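You operate a simulated robot arm through the tools that you are given. There is no shell and no other tool.

You are at the controls of a simulated two-armed robot. One attempt, no reset.

Task
Swap the ribbed plug in the grey socket for the small gauge.
Fine: shut the blue valve beside it before unlocking and open it once the gauge is locked in; stand the plug in the middle black cup; keep the line above 4 bar and leave the reset button alone. Set down upright: ribbed plug.

It is judged by the outcome, as a careful person would: the job done as asked, and still so three seconds after it is handed in. It fails if anything else is knocked over, pushed out of place, dropped, spilled or broken.

Robot
Two 6-joint arms with two-finger parallel grippers on one trunk that stands fixed in place. Base frame: the origin is at the foot of the trunk, x ahead of it, y to its left, z up. Units: cm, degrees, N and s.
The left shoulder is at [-10.7, 17.7, 71], the right one opposite. With the tool pointing down near the work surface each hand reaches from about 10 to 72 cm from the base axis, measured 20 degrees to its own side. Payload 1.57 kg a hand.
The tool frame of a hand sits at the grasp point between the pads (the TCP): z along the fingers, y along the line on which they close. The tips reach 3 cm beyond it. The gripper opens to 8 cm. The fingers are 1.7 cm wide and 1.2 cm thick; the gripper's body (4 by 8.2 cm) begins 8 cm behind the TCP.
Orientation is that of the tool frame in the base frame, as [roll, pitch, yaw] about the fixed x, y, z axes, in that order (R = Rz(yaw) Ry(pitch) Rx(roll)). With the fingers straight down and closing along the base's y, the tool's x points along the base's -x, its y along +y and its z along -z.

Tools
- The arms move only by the tool servo_tool. It takes "left_deltas", "right_deltas" or both (then of equal length, played together; a hand with none holds still); each is a list of rows, each a list of 7 numbers: the shift along the tool's x, y, z in cm, then the turn, a rotation vector about the tool's x, y, z in rad, then the finger opening in cm, from 0 to 8. In form: [[dx, dy, dz, ax, ay, az, gripper], ...]. A call has 1 to 20 rows; each row shifts and turns the commanded pose from where the row before left it, along the tool's axes as they then stand. A row lasts 0.2 s, in which the tool goes at most 5 cm and 8.6 degrees; a call with a longer step from one row to the next is refused whole, and so is a gripper value outside its range. A pose out of reach is approached as far as the arm can. The call stops where the force on the tool passes 80 N (or 10 N more than at its start, if that is more) or the arm is blocked; 0.2 s more then pass. The fingers move at their own pace (about 7.2 cm/s each) and stop on an object; they squeeze with about 40 N. The grip force told is the motor's: it shows also when the fingers shut on nothing. Time passes only in rows, and 0.2 s behind the last, so rows that do not move let the fingers close. The reply holds the time, the measured pose of the TCP, the force on the tool along the base axes, the opening and the grip force, in the units named above and with some noise, with the torque about the TCP (base axes, N m) and any sound that the robot's microphone picked up.
- Cameras (640 x 400 px; columns grow to the right, rows downward): "scene" is now at [4.29, 1.14, 142.7]; the picture's right is [0.13, -0.99, 0.00], its down [-0.74, -0.10, -0.66] and it looks along [0.65, 0.09, -0.75] (base axes); focal length 358 px, centre (320, 200). "left" rides on the left gripper at [7.2, 0.7, -12.2] in its tool frame; the picture's right is [-0.09, 1.00, 0.00], its down [-0.84, -0.08, -0.54] and it looks along [-0.54, -0.05, 0.84] (tool axes); focal length 238 px, centre (320, 200). "right" rides on the right gripper at [7.2, -0.7, -12.2] in its tool frame; the picture's right is [0.09, 1.00, 0.00], its down [-0.84, 0.08, -0.54] and it looks along [-0.54, 0.05, 0.84] (tool axes); focal length 238 px, centre (320, 200). There is no depth. A picture from a camera that has moved, and an enlarged one, comes with that camera's place and axes in the base frame and with its lens.
- capture(camera): a new picture of that camera. The clock stands still meanwhile.
- move_column(by): moves the trunk up (or, below 0, down) by that many cm; the arms and the scene camera ride with it, the base frame stays. It gives what a move gives, with no picture.
- turn_head(pan, tilt): turns the head with the scene camera to pan (to the left, within 143 degrees either way) and tilt (down, from -29 to 69), counted from straight ahead of the robot (the tilt from the chest, where the trunk bows). It gives what a move gives.
- inspect(camera, box): a new picture of the part [left, top, right, bottom] of that camera's present view, enlarged. The clock stands still meanwhile.
- close_job(): hands the job in; it is judged then, once.

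Places have to be worked out from the pictures, the camera data and where the tool is seen. Open the grippers and draw the arms clear of the work before you hand the job in, unless the task says otherwise.

The tools are called after "Call:" as name(argument=value, ...) on one line, values as JSON. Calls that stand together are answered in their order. servo_tool: Moves the arms, as the interface text tells. Its arguments: {"type":"object","properties":{"left_deltas":{"type":"array","items":{"type":"array","items":{"type":"number"}}},"right_deltas":{"type":"array","items":{"type":"array","items":{"type":"number"}}}},"required":[]} The other tools are called the same way: move_column (by) moves the trunk up or down; turn_head (pan, tilt) turns the head that bears the scene camera; capture (camera) takes a picture; inspect (camera, box) takes an enlarged picture of a part of a camera's view; close_job () hands the job in.

At the start:

```text
time_s: 0.0
left_tcp_pos: [38.42, 24.76, 98.93]
left_orientation: [180.0, 0.0, -179.9]
left_contact_force: [0.4, -0.6, -0.9]
left_torque: [0.01, 0.03, 0.03]
left_opening: 8.0
left_finger_force: 0.1
right_tcp_pos: [56.85, -7.99, 94.06]
right_orientation: [-179.9, 0.0, -180.0]
right_contact_force: [-0.2, 0.9, 0.1]
right_torque: [0.0, -0.04, -0.03]
right_opening: 8.0
right_finger_force: 0.1
trunk travel left (down, up): [-15.0, 17.8]
head pan, tilt (commanded): [7.5, 48.7]
```

scene: 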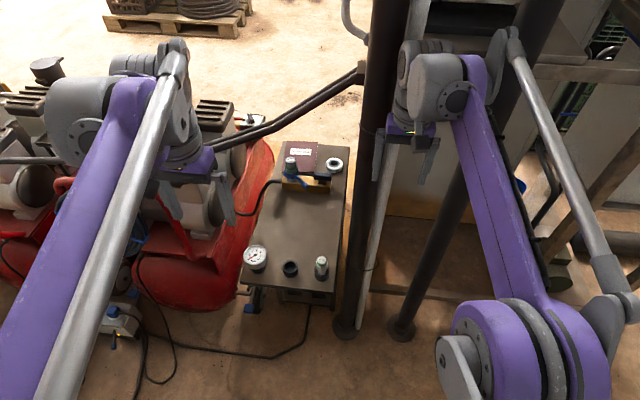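
right: 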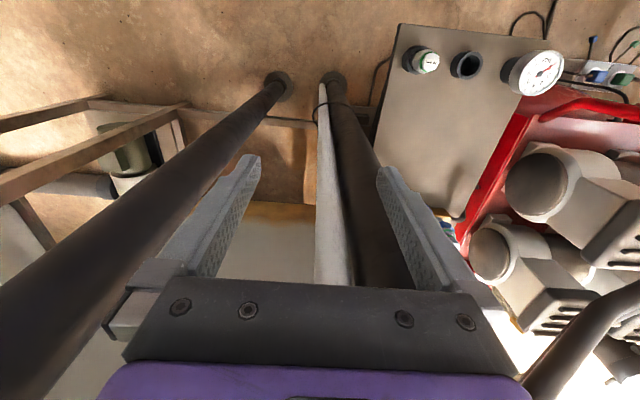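
left: 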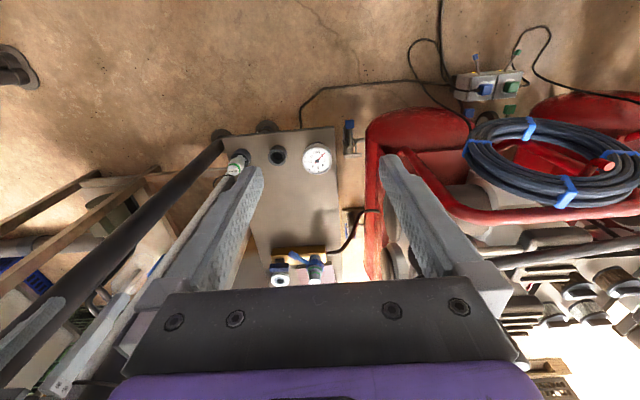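

I start by looking closely at the bench in the scene camera to identify the socket, valve, cups and gauge.

Call:
inspect(camera="scene", box=[260, 130, 370, 200])

Call:
inspect(camera="scene", box=[230, 230, 350, 310])

Call:
inspect(camera="left", box=[210, 110, 370, 300])

```text
5.71 times, centred on (315, 165) of scene
camera zoom: at [4.29, 1.14, 142.7], right [0.13, -0.99, 0.0], down [-0.74, -0.1, -0.66], along [0.65, 0.09, -0.75], focal length 2047 px, centre (349, 400)
```

zoom: 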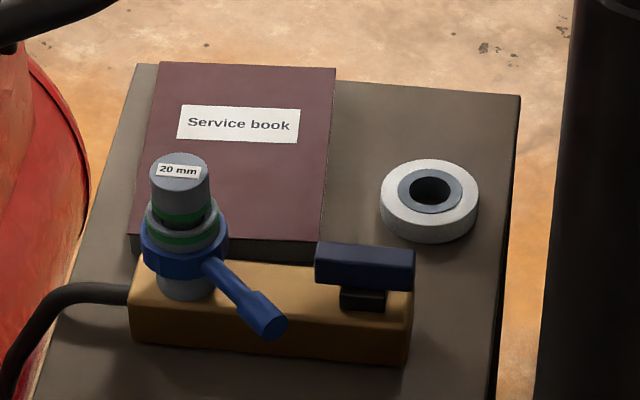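

```text
5.00 times, centred on (290, 270) of scene
camera zoom: at [4.29, 1.14, 142.7], right [0.13, -0.99, 0.0], down [-0.74, -0.1, -0.66], along [0.65, 0.09, -0.75], focal length 1791 px, centre (470, -150)
```

zoom: 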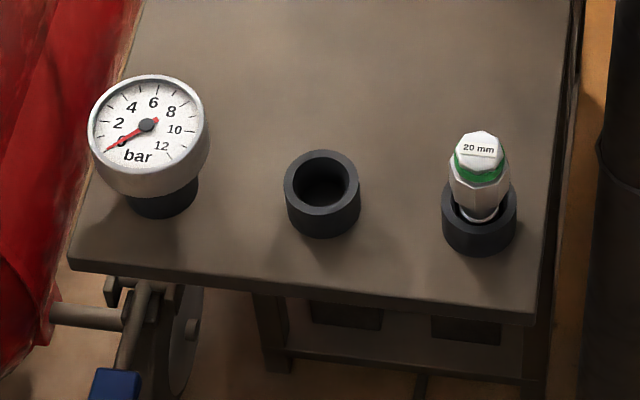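

```text
2.11 times, centred on (290, 205) of left
camera zoom: at [31.26, 25.37, 111.23], right [0.09, 1.0, 0.0], down [0.84, -0.08, 0.54], along [0.54, -0.05, -0.84], focal length 502 px, centre (383, 190)
```

zoom: 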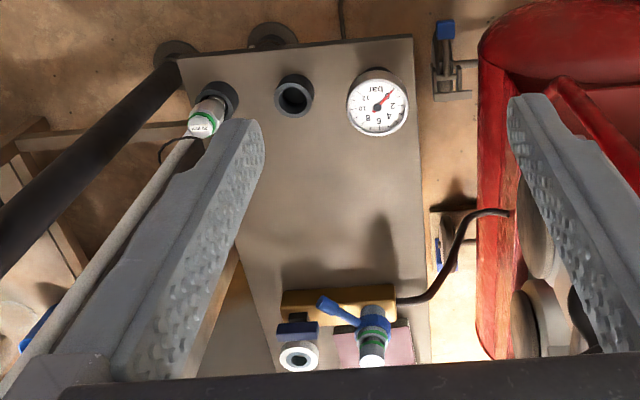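

The bench shows a brass manifold with a blue lever collar and a dark blue handle, three black cups near me (gauge, empty, hex plug), a book and a white ring. I'll zoom in more and look around for the line gauge and reset button.

Call:
inspect(camera="scene", box=[275, 150, 335, 195])

Call:
inspect(camera="right", box=[370, 20, 640, 190])

Call:
inspect(camera="left", box=[250, 220, 350, 290])

Call:
inspect(camera="scene", box=[0, 40, 280, 215])

```text
8.89 times, centred on (305, 172) of scene
camera zoom: at [4.29, 1.14, 142.7], right [0.13, -0.99, 0.0], down [-0.74, -0.1, -0.66], along [0.65, 0.09, -0.75], focal length 3184 px, centre (453, 444)
```

zoom: 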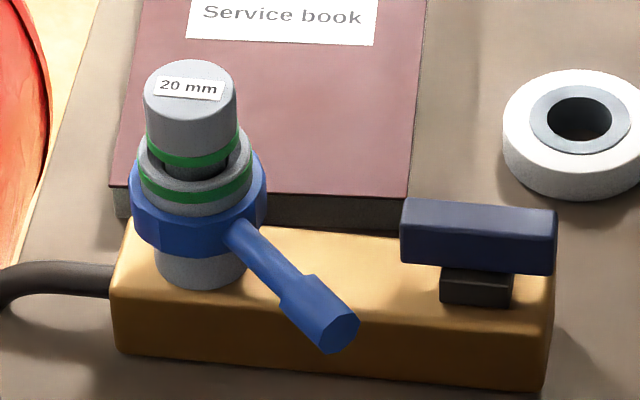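

```text
2.35 times, centred on (505, 105) of right
camera zoom: at [49.44, -8.72, 106.42], right [-0.09, 1.0, 0.0], down [0.84, 0.08, 0.54], along [0.54, 0.05, -0.84], focal length 561 px, centre (-115, 424)
```

zoom: 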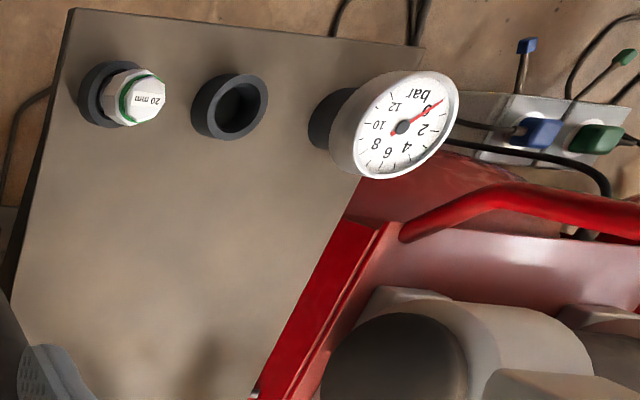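

```text
5.71 times, centred on (300, 255) of left
camera zoom: at [31.26, 25.37, 111.23], right [0.09, 1.0, 0.0], down [0.84, -0.08, 0.54], along [0.54, -0.05, -0.84], focal length 1362 px, centre (434, -114)
```

zoom: 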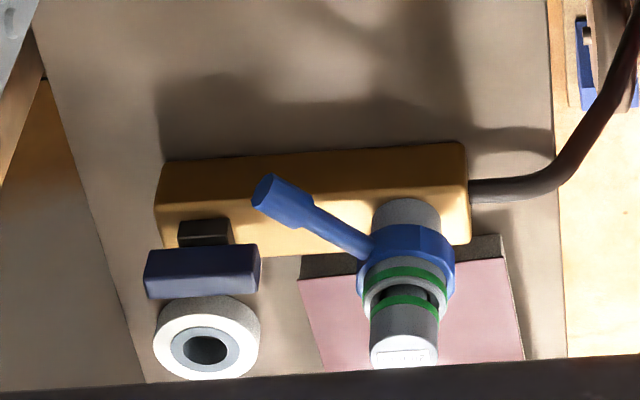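

```text
2.29 times, centred on (140, 128) of scene
camera zoom: at [4.29, 1.14, 142.7], right [0.13, -0.99, 0.0], down [-0.74, -0.1, -0.66], along [0.65, 0.09, -0.75], focal length 819 px, centre (731, 366)
```

zoom: 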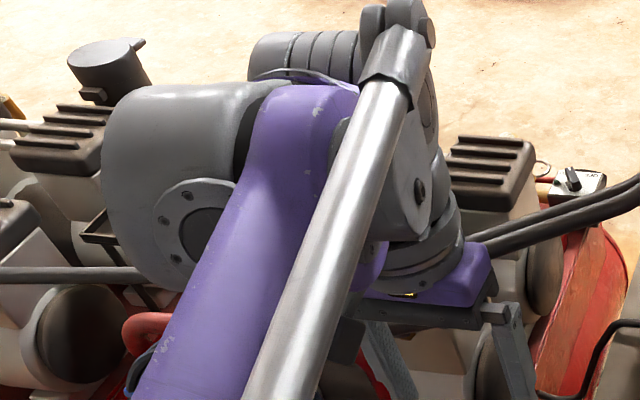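

The valve looks like the dark-blue T handle at the right end of the manifold; the bright-blue collar with lever is the lock on the grey socket. I'll turn the head to look for the line gauge and reset button elsewhere.

Call:
turn_head(pan=45, tilt=40)

Call:
capture(camera="scene")

Call:
turn_head(pan=-30, tilt=40)

Call:
capture(camera="scene")

Call:
turn_head(pan=7.5, tilt=15)

Call:
capture(camera="scene")

```text
time_s: 1.0
left_tcp_pos: [38.59, 24.62, 98.91]
left_orientation: [180.0, 0.0, 180.0]
left_contact_force: [-0.6, 0.4, 0.2]
left_torque: [-0.02, 0.01, 0.02]
left_opening: 8.0
left_finger_force: 0.0
right_tcp_pos: [56.81, -7.74, 94.13]
right_orientation: [-180.0, 0.0, 180.0]
right_contact_force: [0.0, 0.5, 0.6]
right_torque: [-0.01, 0.0, 0.0]
right_opening: 7.98
right_finger_force: 0.0
trunk travel left (down, up): [-15.0, 17.8]
head pan, tilt (commanded): [45.0, 40.0]
```

```text
taken
camera scene: at [2.55, 6.12, 143.93], right [0.71, -0.71, 0.0], down [-0.45, -0.45, -0.77], along [0.54, 0.54, -0.64], focal length 358 px, centre (320, 200)
```

scene: 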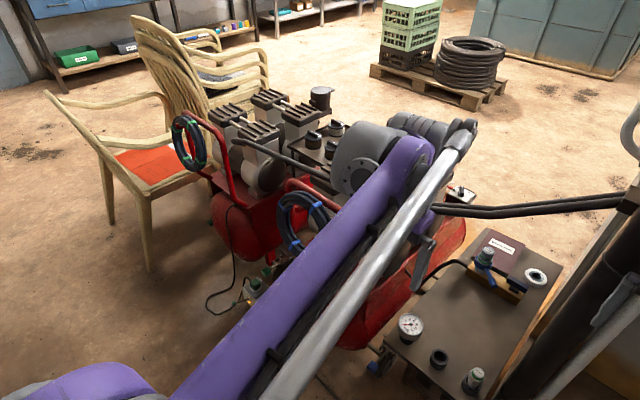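

```text
time_s: 2.5
left_tcp_pos: [38.5, 24.89, 98.83]
left_orientation: [-179.9, 0.0, -180.0]
left_contact_force: [-0.2, -0.7, 0.1]
left_torque: [-0.05, -0.02, -0.04]
left_opening: 8.01
left_finger_force: 0.0
right_tcp_pos: [56.62, -7.91, 94.11]
right_orientation: [-180.0, -0.1, 180.0]
right_contact_force: [-0.5, -0.1, 0.8]
right_torque: [0.02, -0.01, 0.01]
right_opening: 7.99
right_finger_force: 0.1
trunk travel left (down, up): [-15.0, 17.8]
head pan, tilt (commanded): [-30.0, 40.0]
```

```text
taken
camera scene: at [3.9, -4.13, 143.93], right [-0.5, -0.87, 0.0], down [-0.56, 0.32, -0.77], along [0.66, -0.38, -0.64], focal length 358 px, centre (320, 200)
```

scene: 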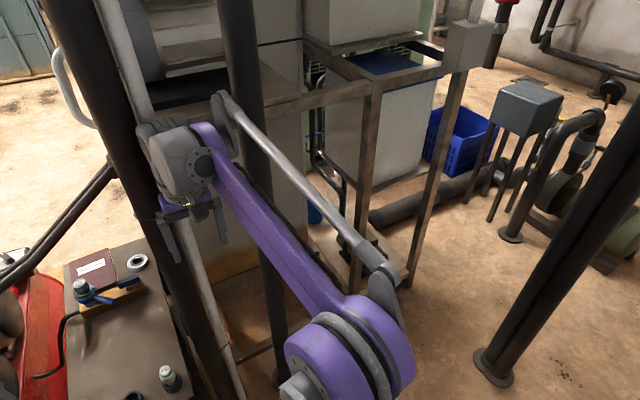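

```text
time_s: 3.5
left_tcp_pos: [38.44, 24.68, 98.99]
left_orientation: [-180.0, -0.1, 179.9]
left_contact_force: [0.5, 0.1, 0.4]
left_torque: [0.01, -0.03, 0.01]
left_opening: 8.03
left_finger_force: 0.1
right_tcp_pos: [56.74, -7.77, 94.14]
right_orientation: [-180.0, -0.1, -180.0]
right_contact_force: [0.5, 0.7, -0.5]
right_torque: [0.02, 0.0, 0.02]
right_opening: 8.0
right_finger_force: 0.0
trunk travel left (down, up): [-15.0, 17.8]
head pan, tilt (commanded): [7.5, 15.0]
```

```text
taken
camera scene: at [5.8, 1.33, 147.89], right [0.13, -0.99, 0.0], down [-0.26, -0.03, -0.97], along [0.96, 0.13, -0.26], focal length 358 px, centre (320, 200)
```

scene: 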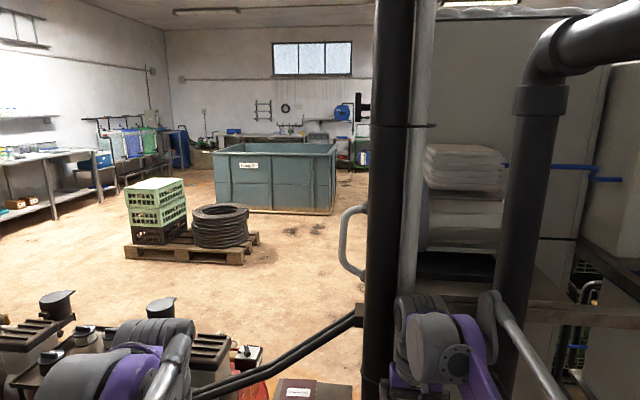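

Both the bench (top near z≈61.5, manifold around x≈80, y≈10–20) and dark bars crossing near it matter for reach. I'll retreat the right hand from the pole and yaw it left as an observer, and tilt the left hand forward to see the far end.

Call:
servo_tool(right_deltas=[[3, 0, 0, 0, 0, 0, 8], [4, 0, 0, 0, 0, 0, 8], [4, 0, 0, 0, 0, 0, 8], [4, 0, 0, 0, 0, 0, 8], [0, 0, 0, 0, 0, -0.14, 8], [0, 0, 0, 0, 0, -0.14, 8], [0, 0, 0, 0, 0, -0.14, 8], [0, 0, 0, 0, 0, -0.14, 8]], left_deltas=[[0, 0, 0, 0, 0, 0, 8], [0, 0, 0, 0, 0, 0, 8], [0, 0, 0, 0, 0, 0, 8], [0, 0, 0, 0, 0, 0, 8], [0, 0, 0, 0, -0.14, 0, 8], [0, 0, 0, 0, -0.14, 0, 8], [0, 0, 0, 0, -0.14, 0, 8], [0, 0, 0, 0, -0.14, 0, 8]])

Call:
capture(camera="right")

Call:
capture(camera="left")

```text
time_s: 5.3
left_tcp_pos: [38.32, 24.77, 99.03]
left_orientation: [-180.0, 32.2, -179.9]
left_contact_force: [-0.1, -0.3, 0.5]
left_torque: [-0.01, -0.03, 0.02]
left_opening: 7.99
left_finger_force: 0.0
right_tcp_pos: [41.72, -7.95, 94.1]
right_orientation: [-180.0, 0.0, -147.6]
right_contact_force: [0.0, 0.8, 0.6]
right_torque: [-0.03, -0.04, 0.04]
right_opening: 8.02
right_finger_force: 0.0
trunk travel left (down, up): [-15.0, 17.8]
head pan, tilt (commanded): [7.5, 15.0]
```

```text
taken
camera right: at [35.87, -12.47, 106.42], right [-0.61, 0.79, 0.0], down [0.67, 0.51, 0.54], along [0.43, 0.33, -0.84], focal length 238 px, centre (320, 200)
```

right: 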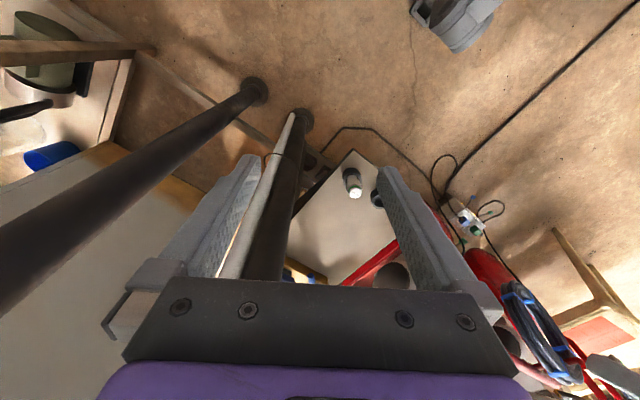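

```text
taken
camera left: at [25.76, 25.32, 105.57], right [0.08, 1.0, 0.05], down [0.42, -0.08, 0.9], along [0.9, -0.05, -0.42], focal length 238 px, centre (320, 200)
```

left: 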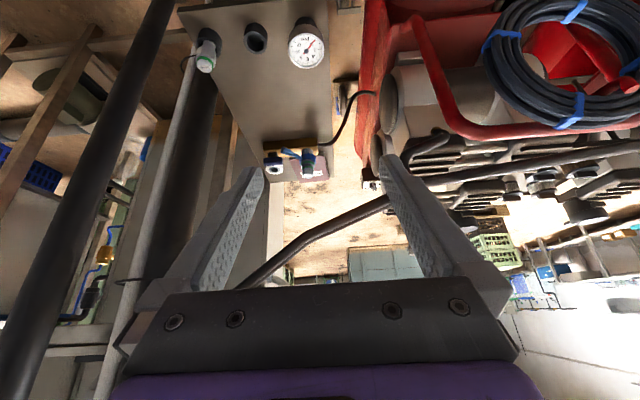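

A dark bar crosses above the far end of the bench, so I need its height. I'll raise the trunk for a vertical baseline and view it from the head.

Call:
turn_head(pan=7.5, tilt=40)

Call:
capture(camera="scene")

Call:
move_column(by=17)

Call:
capture(camera="scene")

Call:
capture(camera="left")

Call:
capture(camera="right")

```text
time_s: 6.2
left_tcp_pos: [38.42, 24.62, 99.14]
left_orientation: [-180.0, 32.1, -180.0]
left_contact_force: [-0.4, -0.9, -0.4]
left_torque: [-0.01, -0.01, -0.02]
left_opening: 8.04
left_finger_force: 0.1
right_tcp_pos: [41.78, -7.85, 94.03]
right_orientation: [180.0, 0.0, -147.9]
right_contact_force: [0.7, -0.4, 0.3]
right_torque: [0.0, 0.03, -0.01]
right_opening: 8.0
right_finger_force: 0.1
trunk travel left (down, up): [-15.0, 17.8]
head pan, tilt (commanded): [7.5, 40.0]
```

```text
taken
camera scene: at [4.97, 1.22, 143.94], right [0.13, -0.99, 0.0], down [-0.64, -0.08, -0.77], along [0.76, 0.1, -0.64], focal length 358 px, centre (320, 200)
```

scene: 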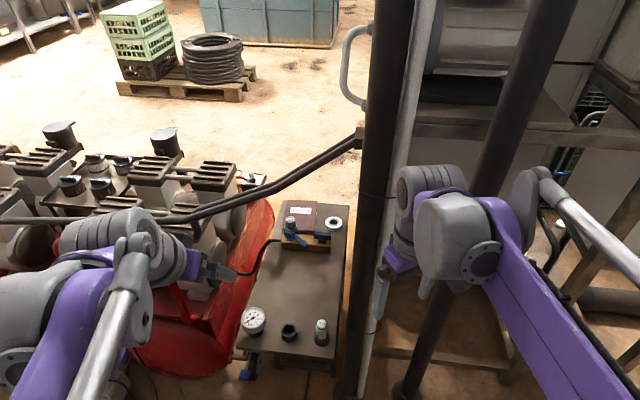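

```text
time_s: 8.2
left_tcp_pos: [38.32, 24.64, 115.95]
left_orientation: [179.9, 32.0, -180.0]
left_contact_force: [0.4, -0.9, -0.4]
left_torque: [-0.01, -0.01, -0.01]
left_opening: 8.01
left_finger_force: 0.1
right_tcp_pos: [41.65, -7.85, 111.06]
right_orientation: [179.9, 0.0, -147.9]
right_contact_force: [-0.1, -0.5, 0.2]
right_torque: [0.01, -0.02, -0.03]
right_opening: 8.0
right_finger_force: 0.1
trunk travel left (down, up): [-32.0, 0.8]
head pan, tilt (commanded): [7.5, 40.0]
```

```text
taken
camera scene: at [3.83, 1.22, 161.29], right [0.13, -0.99, 0.0], down [-0.64, -0.08, -0.77], along [0.76, 0.1, -0.64], focal length 358 px, centre (320, 200)
```

scene: 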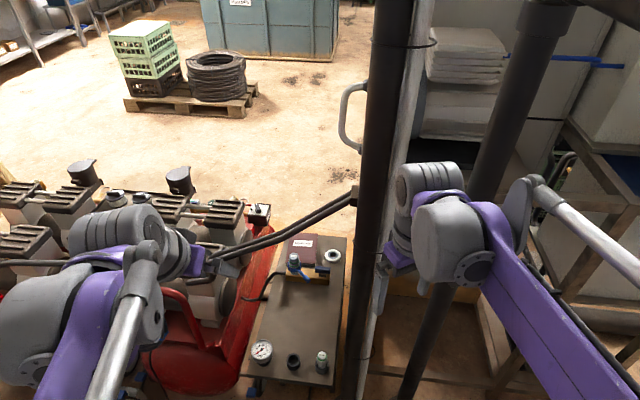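

```text
taken
camera left: at [25.78, 25.37, 122.53], right [0.08, 1.0, 0.05], down [0.42, -0.08, 0.9], along [0.9, -0.05, -0.43], focal length 238 px, centre (320, 200)
```

left: 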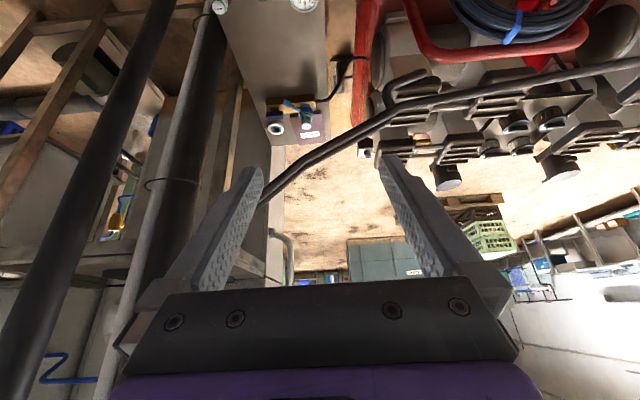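

```text
taken
camera right: at [35.8, -12.44, 123.41], right [-0.61, 0.79, 0.0], down [0.67, 0.51, 0.54], along [0.43, 0.33, -0.84], focal length 238 px, centre (320, 200)
```

right: 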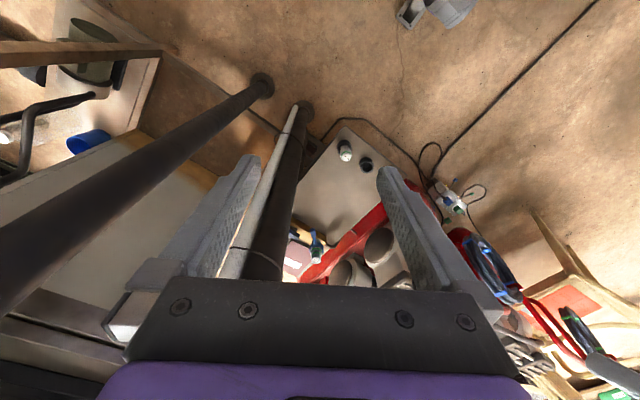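

The bar's parallax puts it around z≈92–99 near the manifold; I need better numbers. I'll zoom on the bars in the raised views.

Call:
inspect(camera="scene", box=[200, 170, 380, 290])

Call:
inspect(camera="left", box=[220, 30, 480, 210])

```text
3.33 times, centred on (290, 230) of scene
camera zoom: at [3.83, 1.22, 161.29], right [0.13, -0.99, 0.0], down [-0.64, -0.08, -0.77], along [0.76, 0.1, -0.64], focal length 1194 px, centre (420, 100)
```

zoom: 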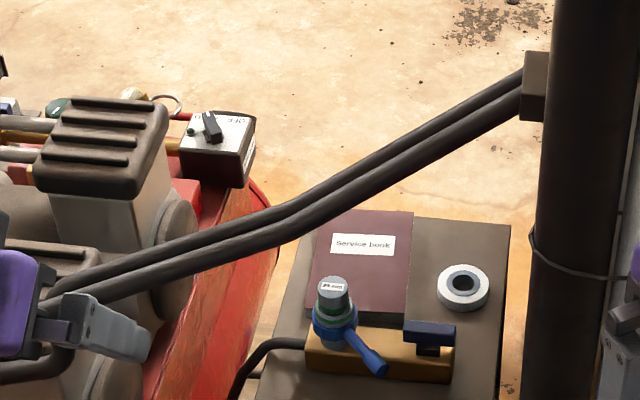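

```text
2.22 times, centred on (350, 120) of left
camera zoom: at [25.78, 25.37, 122.53], right [0.08, 1.0, 0.05], down [0.42, -0.08, 0.9], along [0.9, -0.05, -0.43], focal length 530 px, centre (253, 378)
```

zoom: 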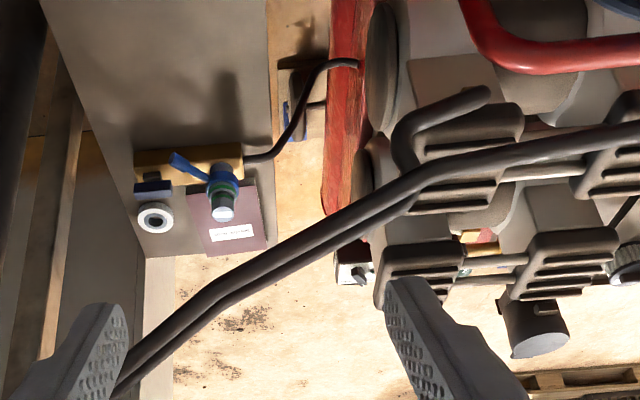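

Triangulating the bar's knee gives about (68, 20, 94), running toward (83, 2, 96), so the hand must go in low and tilted forward under it. I'll tilt the left hand to about 60° and bring it down ahead of the bench for a closer look.

Call:
servo_tool(left_deltas=[[0, 0, 0, 0, -0.122, 0, 8], [0, 0, 0, 0, -0.122, 0, 8], [0, 0, 0, 0, -0.122, 0, 8], [0, 0, 0, 0, -0.122, 0, 8], [2.22, -1.33, 2.82, 0, 0, 0, 8], [2.22, -1.33, 2.82, 0, 0, 0, 8], [2.22, -1.33, 2.82, 0, 0, 0, 8], [2.22, -1.33, 2.82, 0, 0, 0, 8], [2.22, -1.33, 2.82, 0, 0, 0, 8], [2.22, -1.33, 2.82, 0, 0, 0, 8]])

Call:
capture(camera="scene")

Call:
capture(camera="left")

```text
time_s: 10.4
left_tcp_pos: [46.3, 16.87, 96.04]
left_orientation: [-180.0, 60.0, -179.9]
left_contact_force: [0.6, 0.0, 0.5]
left_torque: [0.0, 0.02, 0.01]
left_opening: 8.01
left_finger_force: 0.2
right_tcp_pos: [41.89, -7.89, 111.11]
right_orientation: [180.0, -0.1, -147.8]
right_contact_force: [0.2, 0.1, -0.5]
right_torque: [-0.01, 0.0, 0.01]
right_opening: 7.99
right_finger_force: 0.2
trunk travel left (down, up): [-32.0, 0.8]
head pan, tilt (commanded): [7.5, 40.0]
```

```text
taken
camera scene: at [4.09, 1.21, 161.29], right [0.13, -0.99, 0.0], down [-0.64, -0.08, -0.77], along [0.76, 0.1, -0.64], focal length 358 px, centre (320, 200)
```

scene: 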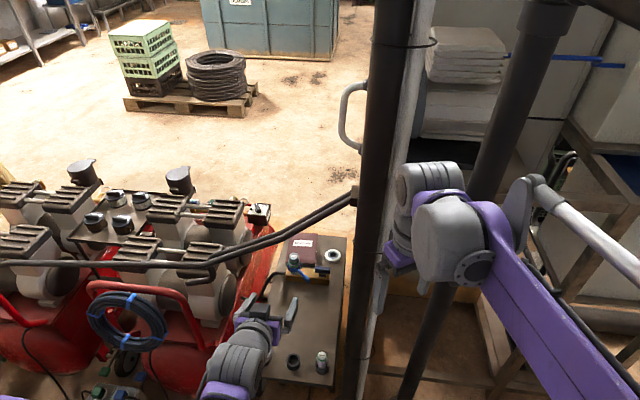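

```text
taken
camera left: at [32.2, 17.52, 96.02], right [0.04, 1.0, 0.08], down [-0.05, -0.08, 1.0], along [1.0, -0.05, 0.05], focal length 238 px, centre (320, 200)
```

left: 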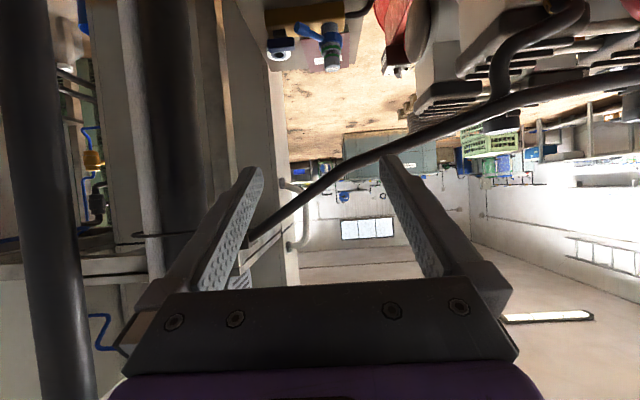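

The bar rises to about z≈104 at its bracket, so low approach is clear. I'll zoom tightly on the manifold, lever and cups to read details.

Call:
inspect(camera="scene", box=[280, 245, 320, 290])

Call:
inspect(camera="left", box=[255, 0, 375, 75])

Call:
inspect(camera="right", box=[275, 215, 335, 285])

Call:
inspect(camera="scene", box=[230, 190, 280, 230])

```text
8.89 times, centred on (300, 268) of scene
camera zoom: at [4.09, 1.21, 161.29], right [0.13, -0.99, 0.0], down [-0.64, -0.08, -0.77], along [0.76, 0.1, -0.64], focal length 3184 px, centre (498, -400)
```

zoom: 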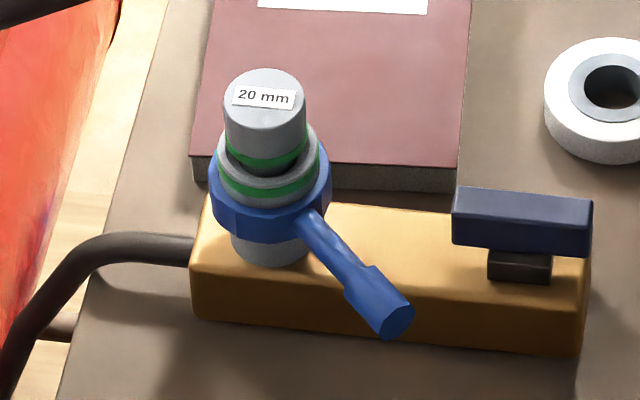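

```text
5.33 times, centred on (315, 38) of left
camera zoom: at [32.2, 17.52, 96.02], right [0.04, 1.0, 0.08], down [-0.05, -0.08, 1.0], along [1.0, -0.05, 0.05], focal length 1271 px, centre (347, 1067)
```

zoom: 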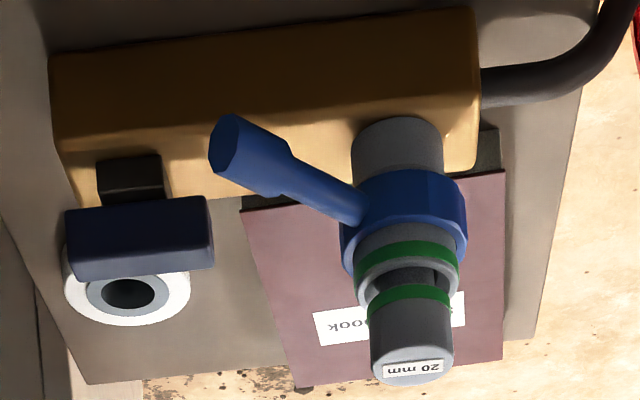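

```text
5.71 times, centred on (305, 250) of right
camera zoom: at [36.03, -12.46, 123.4], right [-0.61, 0.79, 0.0], down [0.67, 0.51, 0.54], along [0.43, 0.33, -0.84], focal length 1362 px, centre (406, -86)
```

zoom: 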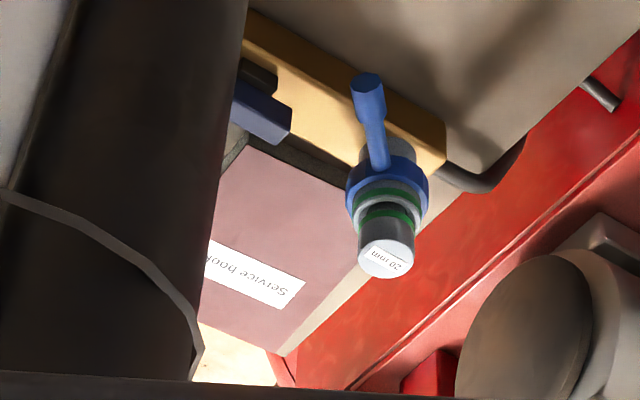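

```text
10.00 times, centred on (255, 210) of scene
camera zoom: at [4.09, 1.21, 161.29], right [0.13, -0.99, 0.0], down [-0.64, -0.08, -0.77], along [0.76, 0.1, -0.64], focal length 3582 px, centre (970, 100)
```

zoom: 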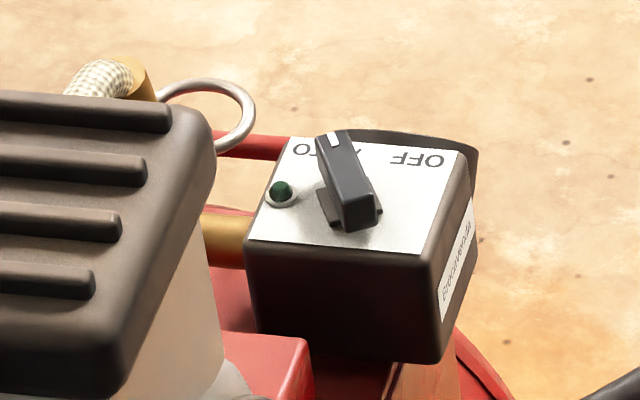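

Refined positions: plug top ≈ (78.7, 19.5, 74), lever end ≈ (73.8, 14.2, 68.7), valve bar centre ≈ (78.8, 10.15, 68.3), about 5 cm long along y. I'll close the left fingers and bring the hand, yawed 20° right, to a standoff in front of the valve.

Call:
servo_tool(left_deltas=[[0, 0, 0, 0, 0.0875, 0, 4], [0, 0, 0, 0, 0.0875, 0, 0], [0, 0, 0, 0.089, 0, 0.0748, 0], [0, 0, 0, 0.089, 0, 0.0748, 0], [0, 0, 0, 0.089, 0, 0.0748, 0], [-0.19, 0.163, 3.86, 0, 0, 0, 0], [-0.19, 0.163, 3.86, 0, 0, 0, 0], [-0.19, 0.163, 3.86, 0, 0, 0, 0], [-0.19, 0.163, 3.86, 0, 0, 0, 0], [-0.19, 0.163, 3.86, 0, 0, 0, 0], [-0.19, 0.163, 3.86, 0, 0, 0, 0]])

Call:
capture(camera="scene")

Call:
capture(camera="left")

```text
time_s: 12.8
left_tcp_pos: [64.61, 11.32, 81.96]
left_orientation: [179.8, 50.0, 160.0]
left_contact_force: [0.0, -0.4, -0.4]
left_torque: [0.02, 0.02, 0.02]
left_opening: 0.0
left_finger_force: 22.2
right_tcp_pos: [41.88, -7.71, 111.08]
right_orientation: [-180.0, 0.0, -147.9]
right_contact_force: [-0.5, 0.4, 1.1]
right_torque: [0.02, 0.01, 0.01]
right_opening: 7.98
right_finger_force: 0.0
trunk travel left (down, up): [-32.0, 0.8]
head pan, tilt (commanded): [7.5, 40.0]
```

```text
taken
camera scene: at [4.04, 1.22, 161.29], right [0.13, -0.99, 0.0], down [-0.64, -0.08, -0.77], along [0.76, 0.1, -0.64], focal length 358 px, centre (320, 200)
```

scene: 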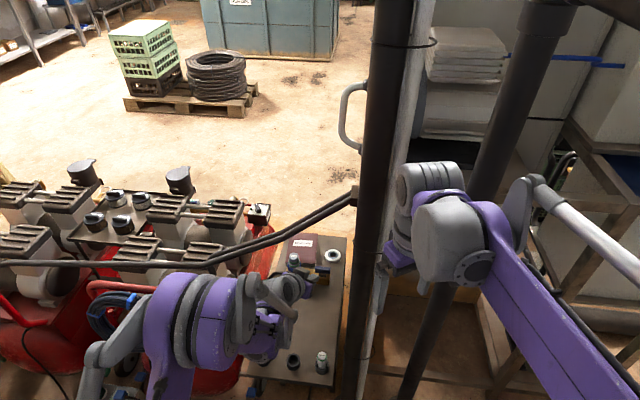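

```text
taken
camera left: at [51.67, 16.67, 84.4], right [0.4, 0.92, 0.07], down [0.09, -0.12, 0.99], along [0.91, -0.39, -0.13], focal length 238 px, centre (320, 200)
```

left: 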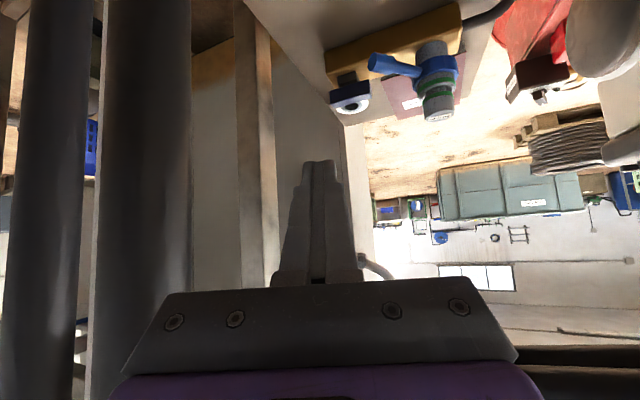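

The hand is at the standoff. I'll zoom in from the wrist camera on the manifold to refine positions and look for lock markings.

Call:
inspect(camera="left", box=[300, 0, 500, 130])

Call:
inspect(camera="scene", box=[270, 235, 350, 295])

```text
3.08 times, centred on (400, 65) of left
camera zoom: at [51.67, 16.67, 84.4], right [0.4, 0.92, 0.07], down [0.09, -0.12, 0.99], along [0.91, -0.39, -0.13], focal length 733 px, centre (74, 615)
```

zoom: 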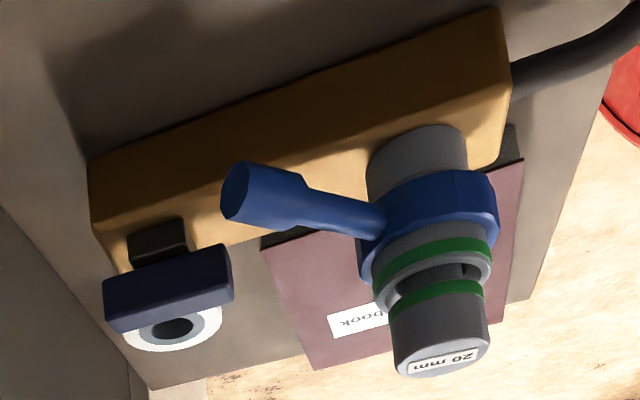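

```text
6.67 times, centred on (310, 265) of scene
camera zoom: at [4.04, 1.22, 161.29], right [0.13, -0.99, 0.0], down [-0.64, -0.08, -0.77], along [0.76, 0.1, -0.64], focal length 2388 px, centre (387, -233)
```

zoom: 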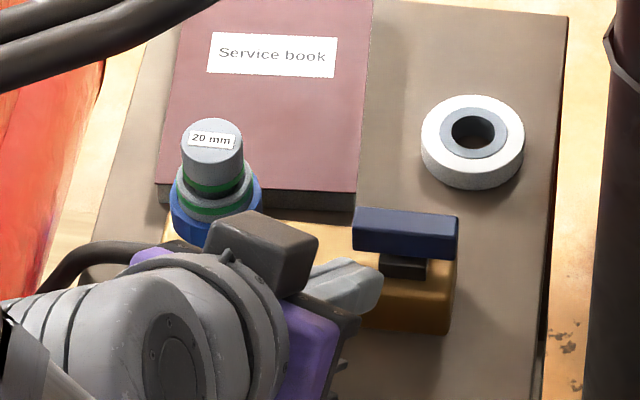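

Valve bar refined to (79.1, 10.2, 67.8) and aligned with y. I'll bring the closed fingertips to about 1 cm in front of its right end.

Call:
servo_tool(left_deltas=[[0.574, 0.176, 3.176, 0, 0, 0, 0], [0.574, 0.176, 3.176, 0, 0, 0, 0], [0.574, 0.176, 3.176, 0, 0, 0, 0], [0.574, 0.176, 3.176, 0, 0, 0, 0], [0.574, 0.176, 3.176, 0, 0, 0, 0]])

Call:
inspect(camera="scene", box=[270, 235, 350, 295])

Call:
capture(camera="left")

```text
time_s: 14.0
left_tcp_pos: [74.32, 8.74, 69.45]
left_orientation: [179.9, 50.0, 160.1]
left_contact_force: [0.6, -1.0, 0.3]
left_torque: [0.06, -0.04, 0.03]
left_opening: 0.01
left_finger_force: 21.6
right_tcp_pos: [41.88, -7.94, 111.07]
right_orientation: [180.0, 0.0, -148.0]
right_contact_force: [0.3, -0.1, 0.0]
right_torque: [0.02, 0.0, -0.01]
right_opening: 7.98
right_finger_force: 0.1
trunk travel left (down, up): [-32.0, 0.8]
head pan, tilt (commanded): [7.5, 40.0]
```

```text
6.67 times, centred on (310, 265) of scene
camera zoom: at [4.0, 1.23, 161.29], right [0.13, -0.99, 0.0], down [-0.64, -0.08, -0.77], along [0.76, 0.1, -0.64], focal length 2388 px, centre (387, -233)
```

zoom: 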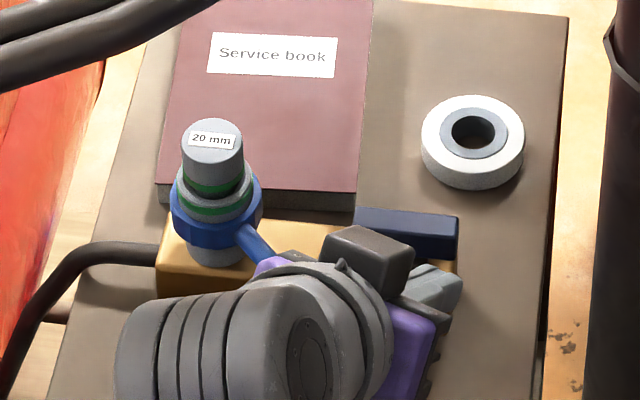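

```text
taken
camera left: at [61.47, 14.14, 71.99], right [0.4, 0.92, 0.07], down [0.09, -0.11, 0.99], along [0.91, -0.38, -0.13], focal length 238 px, centre (320, 200)
```

left: 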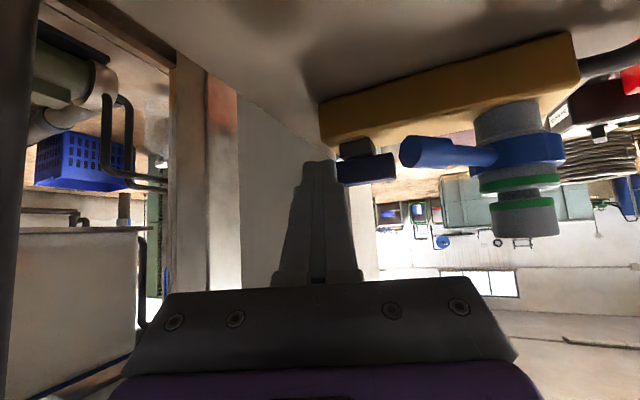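

Fingertips are close in front of the bar. I'll zoom to check the alignment of tip versus the bar's right end.

Call:
inspect(camera="left", box=[280, 100, 420, 220])

Call:
inspect(camera="scene", box=[310, 260, 335, 285])

```text
3.33 times, centred on (350, 160) of left
camera zoom: at [61.47, 14.14, 71.99], right [0.4, 0.92, 0.07], down [0.09, -0.11, 0.99], along [0.91, -0.38, -0.13], focal length 794 px, centre (220, 333)
```

zoom: 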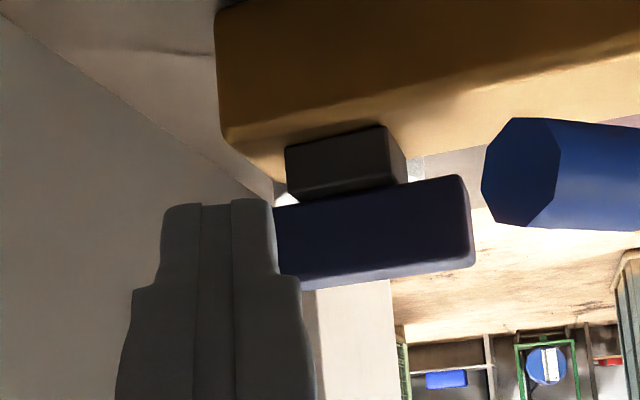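

```text
16.00 times, centred on (322, 272) of scene
camera zoom: at [4.0, 1.23, 161.29], right [0.13, -0.99, 0.0], down [-0.64, -0.08, -0.77], along [0.76, 0.1, -0.64], focal length 5731 px, centre (280, -960)
```

zoom: 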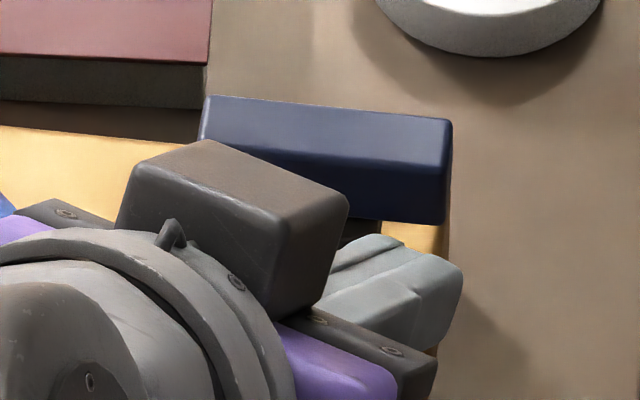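

Turning the handle clockwise (pushing its left end away) suits the geometry better, so I'll back off, lift, square up the hand (tilt 40°, yaw 0) and re-approach the left end.

Call:
servo_tool(left_deltas=[[-0.626, -0.513, -2.365, 0, 0, 0, 0], [-0.626, -0.513, -2.365, 0, 0, 0, 0], [0, 0, 0, 0, 0.0875, 0, 0], [0, 0, 0, 0, 0.0875, 0, 0], [0, 0, 0, -0.0748, 0, -0.0891, 0], [0, 0, 0, -0.0748, 0, -0.0891, 0], [0, 0, 0, -0.0748, 0, -0.0891, 0], [0, 3.2, 0, 0, 0, 0, 0]])

Call:
capture(camera="left")

Call:
capture(camera="scene")

```text
time_s: 15.8
left_tcp_pos: [71.11, 11.85, 73.57]
left_orientation: [179.9, 40.1, -179.9]
left_contact_force: [0.1, 0.6, 0.4]
left_torque: [-0.04, -0.01, -0.03]
left_opening: 0.0
left_finger_force: 21.4
right_tcp_pos: [41.74, -7.72, 111.15]
right_orientation: [-180.0, 0.0, -147.8]
right_contact_force: [0.1, 1.2, 1.3]
right_torque: [0.01, 0.01, -0.03]
right_opening: 8.0
right_finger_force: 0.0
trunk travel left (down, up): [-32.0, 0.8]
head pan, tilt (commanded): [7.5, 40.0]
```

```text
taken
camera left: at [57.8, 12.4, 78.33], right [0.07, 1.0, 0.06], down [0.29, -0.08, 0.95], along [0.95, -0.05, -0.3], focal length 238 px, centre (320, 200)
```

left: 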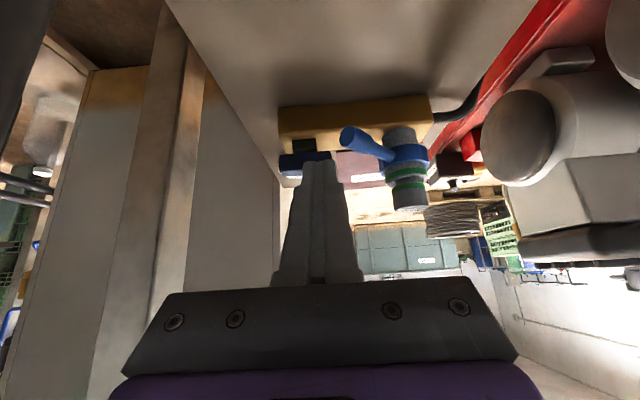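

```text
taken
camera scene: at [3.92, 1.36, 161.29], right [0.13, -0.99, 0.0], down [-0.64, -0.08, -0.77], along [0.76, 0.1, -0.64], focal length 358 px, centre (320, 200)
```

scene: 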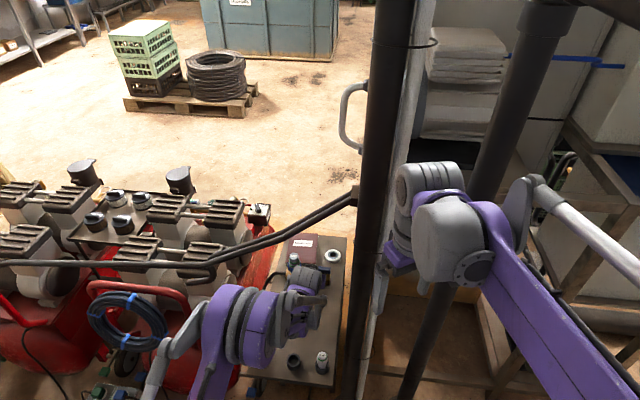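

Now above and left of the valve's left end. I'll zoom in to check the gap to the lever knob before descending.

Call:
inspect(camera="left", box=[260, 80, 440, 220])

Call:
inspect(camera="scene", box=[280, 245, 340, 295])

```text
2.86 times, centred on (350, 150) of left
camera zoom: at [57.8, 12.4, 78.33], right [0.07, 1.0, 0.06], down [0.29, -0.08, 0.95], along [0.95, -0.05, -0.3], focal length 681 px, centre (234, 343)
```

zoom: 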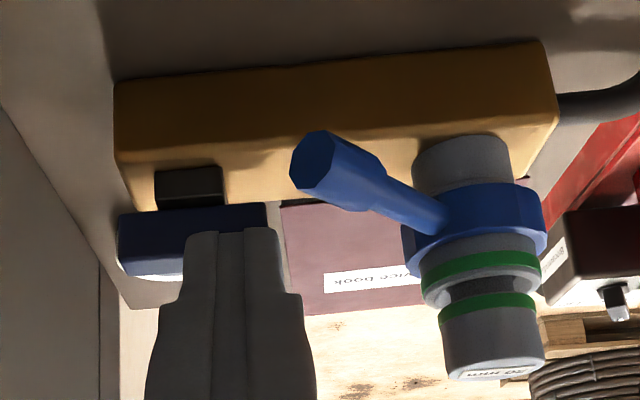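

```text
8.00 times, centred on (310, 270) of scene
camera zoom: at [3.92, 1.36, 161.29], right [0.13, -0.99, 0.0], down [-0.64, -0.08, -0.77], along [0.76, 0.1, -0.64], focal length 2866 px, centre (400, -360)
```

zoom: 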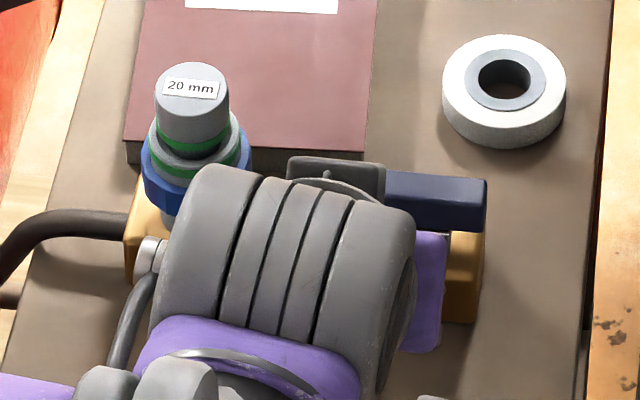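

Bar spans y 7.8–12.7, z 67–69; my fingertips (y 10.8–12.9) clear the lever knob by ~0.4 cm. Descending to about 1 cm in front of the bar's left end.

Call:
servo_tool(left_deltas=[[-0.137, 0, 1.7, 0, 0, 0, 0], [-0.137, 0, 1.7, 0, 0, 0, 0], [-0.137, 0, 1.7, 0, 0, 0, 0]])

Call:
inspect(camera="left", box=[260, 60, 440, 200])

```text
time_s: 16.6
left_tcp_pos: [74.92, 11.83, 69.83]
left_orientation: [179.8, 40.1, -180.0]
left_contact_force: [0.3, 0.5, 0.0]
left_torque: [-0.01, -0.02, -0.01]
left_opening: 0.02
left_finger_force: 21.1
right_tcp_pos: [41.75, -7.91, 111.14]
right_orientation: [180.0, 0.0, -147.9]
right_contact_force: [-0.6, 0.0, -0.3]
right_torque: [0.01, -0.01, 0.02]
right_opening: 7.99
right_finger_force: 0.0
trunk travel left (down, up): [-32.0, 0.8]
head pan, tilt (commanded): [7.5, 40.0]
```

```text
2.86 times, centred on (350, 130) of left
camera zoom: at [61.5, 12.47, 74.59], right [0.07, 1.0, 0.06], down [0.29, -0.08, 0.95], along [0.95, -0.05, -0.3], focal length 681 px, centre (234, 400)
```

zoom: 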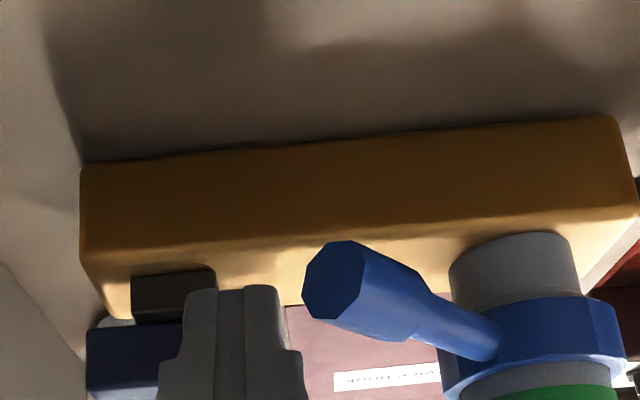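

Tip is aligned and clear of the lever. I push gently forward in small steps and watch the force and the handle.

Call:
servo_tool(left_deltas=[[-0.345, 0, 0.29, 0, 0, 0, 0], [-0.345, 0, 0.29, 0, 0, 0, 0], [-0.23, 0.3, 0.193, 0, 0, 0, 0], [-0.23, 0.3, 0.193, 0, 0, 0, 0]])

Call:
inspect(camera="left", box=[260, 60, 440, 200])

Call:
inspect(camera="scene", box=[295, 255, 345, 295])

```text
time_s: 17.6
left_tcp_pos: [76.24, 12.46, 69.82]
left_orientation: [-180.0, 40.0, -179.9]
left_contact_force: [-0.7, -0.2, 0.3]
left_torque: [-0.03, -0.04, 0.02]
left_opening: 0.0
left_finger_force: 21.9
right_tcp_pos: [41.72, -7.86, 111.06]
right_orientation: [180.0, -0.1, -147.9]
right_contact_force: [0.0, 0.5, 0.4]
right_torque: [0.0, 0.01, 0.01]
right_opening: 7.97
right_finger_force: 0.1
trunk travel left (down, up): [-32.0, 0.8]
head pan, tilt (commanded): [7.5, 40.0]
```

```text
2.86 times, centred on (350, 130) of left
camera zoom: at [62.89, 13.13, 74.69], right [0.07, 1.0, 0.06], down [0.29, -0.08, 0.95], along [0.95, -0.05, -0.3], focal length 681 px, centre (234, 400)
```

zoom: 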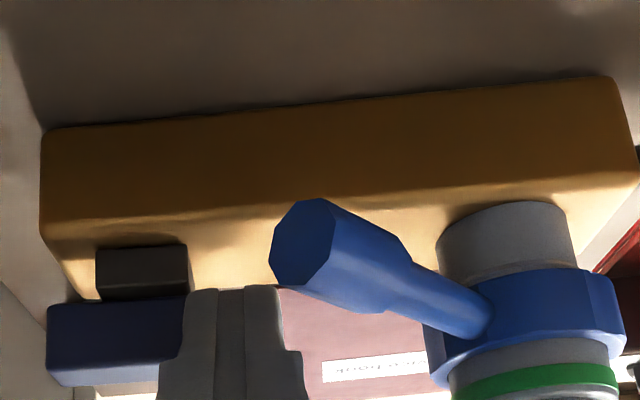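

```text
10.00 times, centred on (320, 275) of scene
camera zoom: at [3.91, 1.22, 161.29], right [0.13, -0.99, 0.0], down [-0.64, -0.08, -0.77], along [0.76, 0.1, -0.64], focal length 3582 px, centre (320, -550)
```

zoom: 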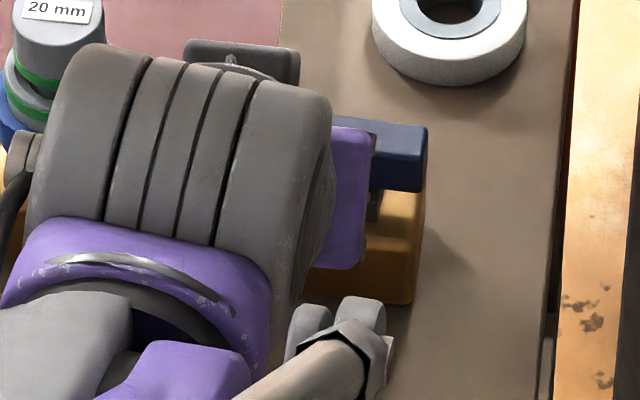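

No contact yet; continue forward in 0.3 cm steps.

Call:
servo_tool(left_deltas=[[-0.23, 0.1, 0.193, 0, 0, 0, 0], [-0.23, 0.1, 0.193, 0, 0, 0, 0], [-0.23, 0.1, 0.193, 0, 0, 0, 0]])

Call:
inspect(camera="left", box=[220, 80, 400, 220])

```text
time_s: 18.4
left_tcp_pos: [77.17, 12.9, 69.92]
left_orientation: [-179.9, 40.0, -179.9]
left_contact_force: [-0.3, 0.1, -0.2]
left_torque: [0.01, -0.05, -0.01]
left_opening: 0.01
left_finger_force: 20.6
right_tcp_pos: [41.71, -7.85, 111.21]
right_orientation: [-180.0, 0.0, -147.8]
right_contact_force: [1.0, -0.3, -0.5]
right_torque: [-0.01, -0.01, 0.0]
right_opening: 7.97
right_finger_force: 0.1
trunk travel left (down, up): [-32.0, 0.8]
head pan, tilt (commanded): [7.5, 40.0]
```

```text
2.86 times, centred on (310, 150) of left
camera zoom: at [63.76, 13.45, 74.73], right [0.07, 1.0, 0.06], down [0.29, -0.08, 0.95], along [0.95, -0.05, -0.3], focal length 681 px, centre (349, 343)
```

zoom: 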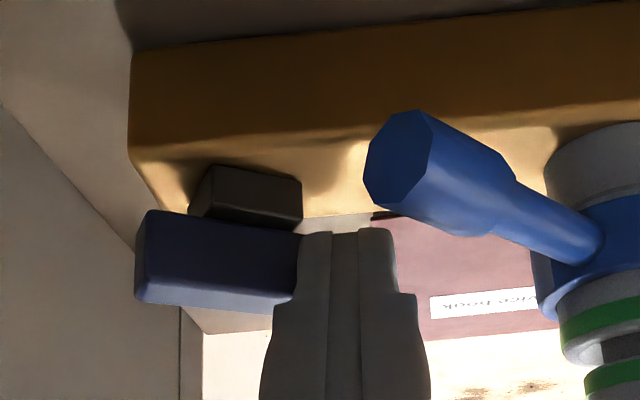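

The handle is turning clockwise with almost no resistance. I continue along the arc: forward, then back toward the right.

Call:
servo_tool(left_deltas=[[-0.306, 0.05, 0.257, 0, 0, 0, 0], [-0.306, 0, 0.257, 0, 0, 0, 0], [-0.306, -0.05, 0.257, 0, 0, 0, 0], [-0.23, -0.25, 0.193, 0, 0, 0, 0]])

Call:
inspect(camera="left", box=[220, 80, 400, 220])

```text
time_s: 19.4
left_tcp_pos: [78.58, 12.54, 70.02]
left_orientation: [180.0, 40.0, -179.9]
left_contact_force: [-1.9, 1.1, 0.8]
left_torque: [0.02, 0.03, 0.02]
left_opening: 0.02
left_finger_force: 21.5
right_tcp_pos: [41.77, -7.85, 111.22]
right_orientation: [-180.0, 0.0, -147.9]
right_contact_force: [0.0, -0.1, -0.2]
right_torque: [0.02, 0.04, -0.01]
right_opening: 8.03
right_finger_force: 0.1
trunk travel left (down, up): [-32.0, 0.8]
head pan, tilt (commanded): [7.5, 40.0]
```

```text
2.86 times, centred on (310, 150) of left
camera zoom: at [65.28, 13.22, 74.78], right [0.07, 1.0, 0.06], down [0.29, -0.08, 0.95], along [0.95, -0.05, -0.3], focal length 681 px, centre (349, 343)
```

zoom: 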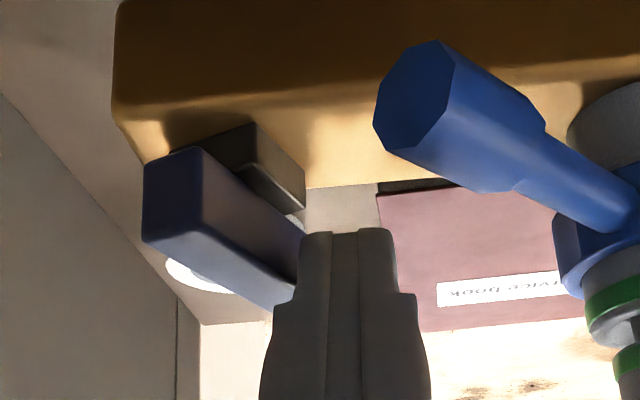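

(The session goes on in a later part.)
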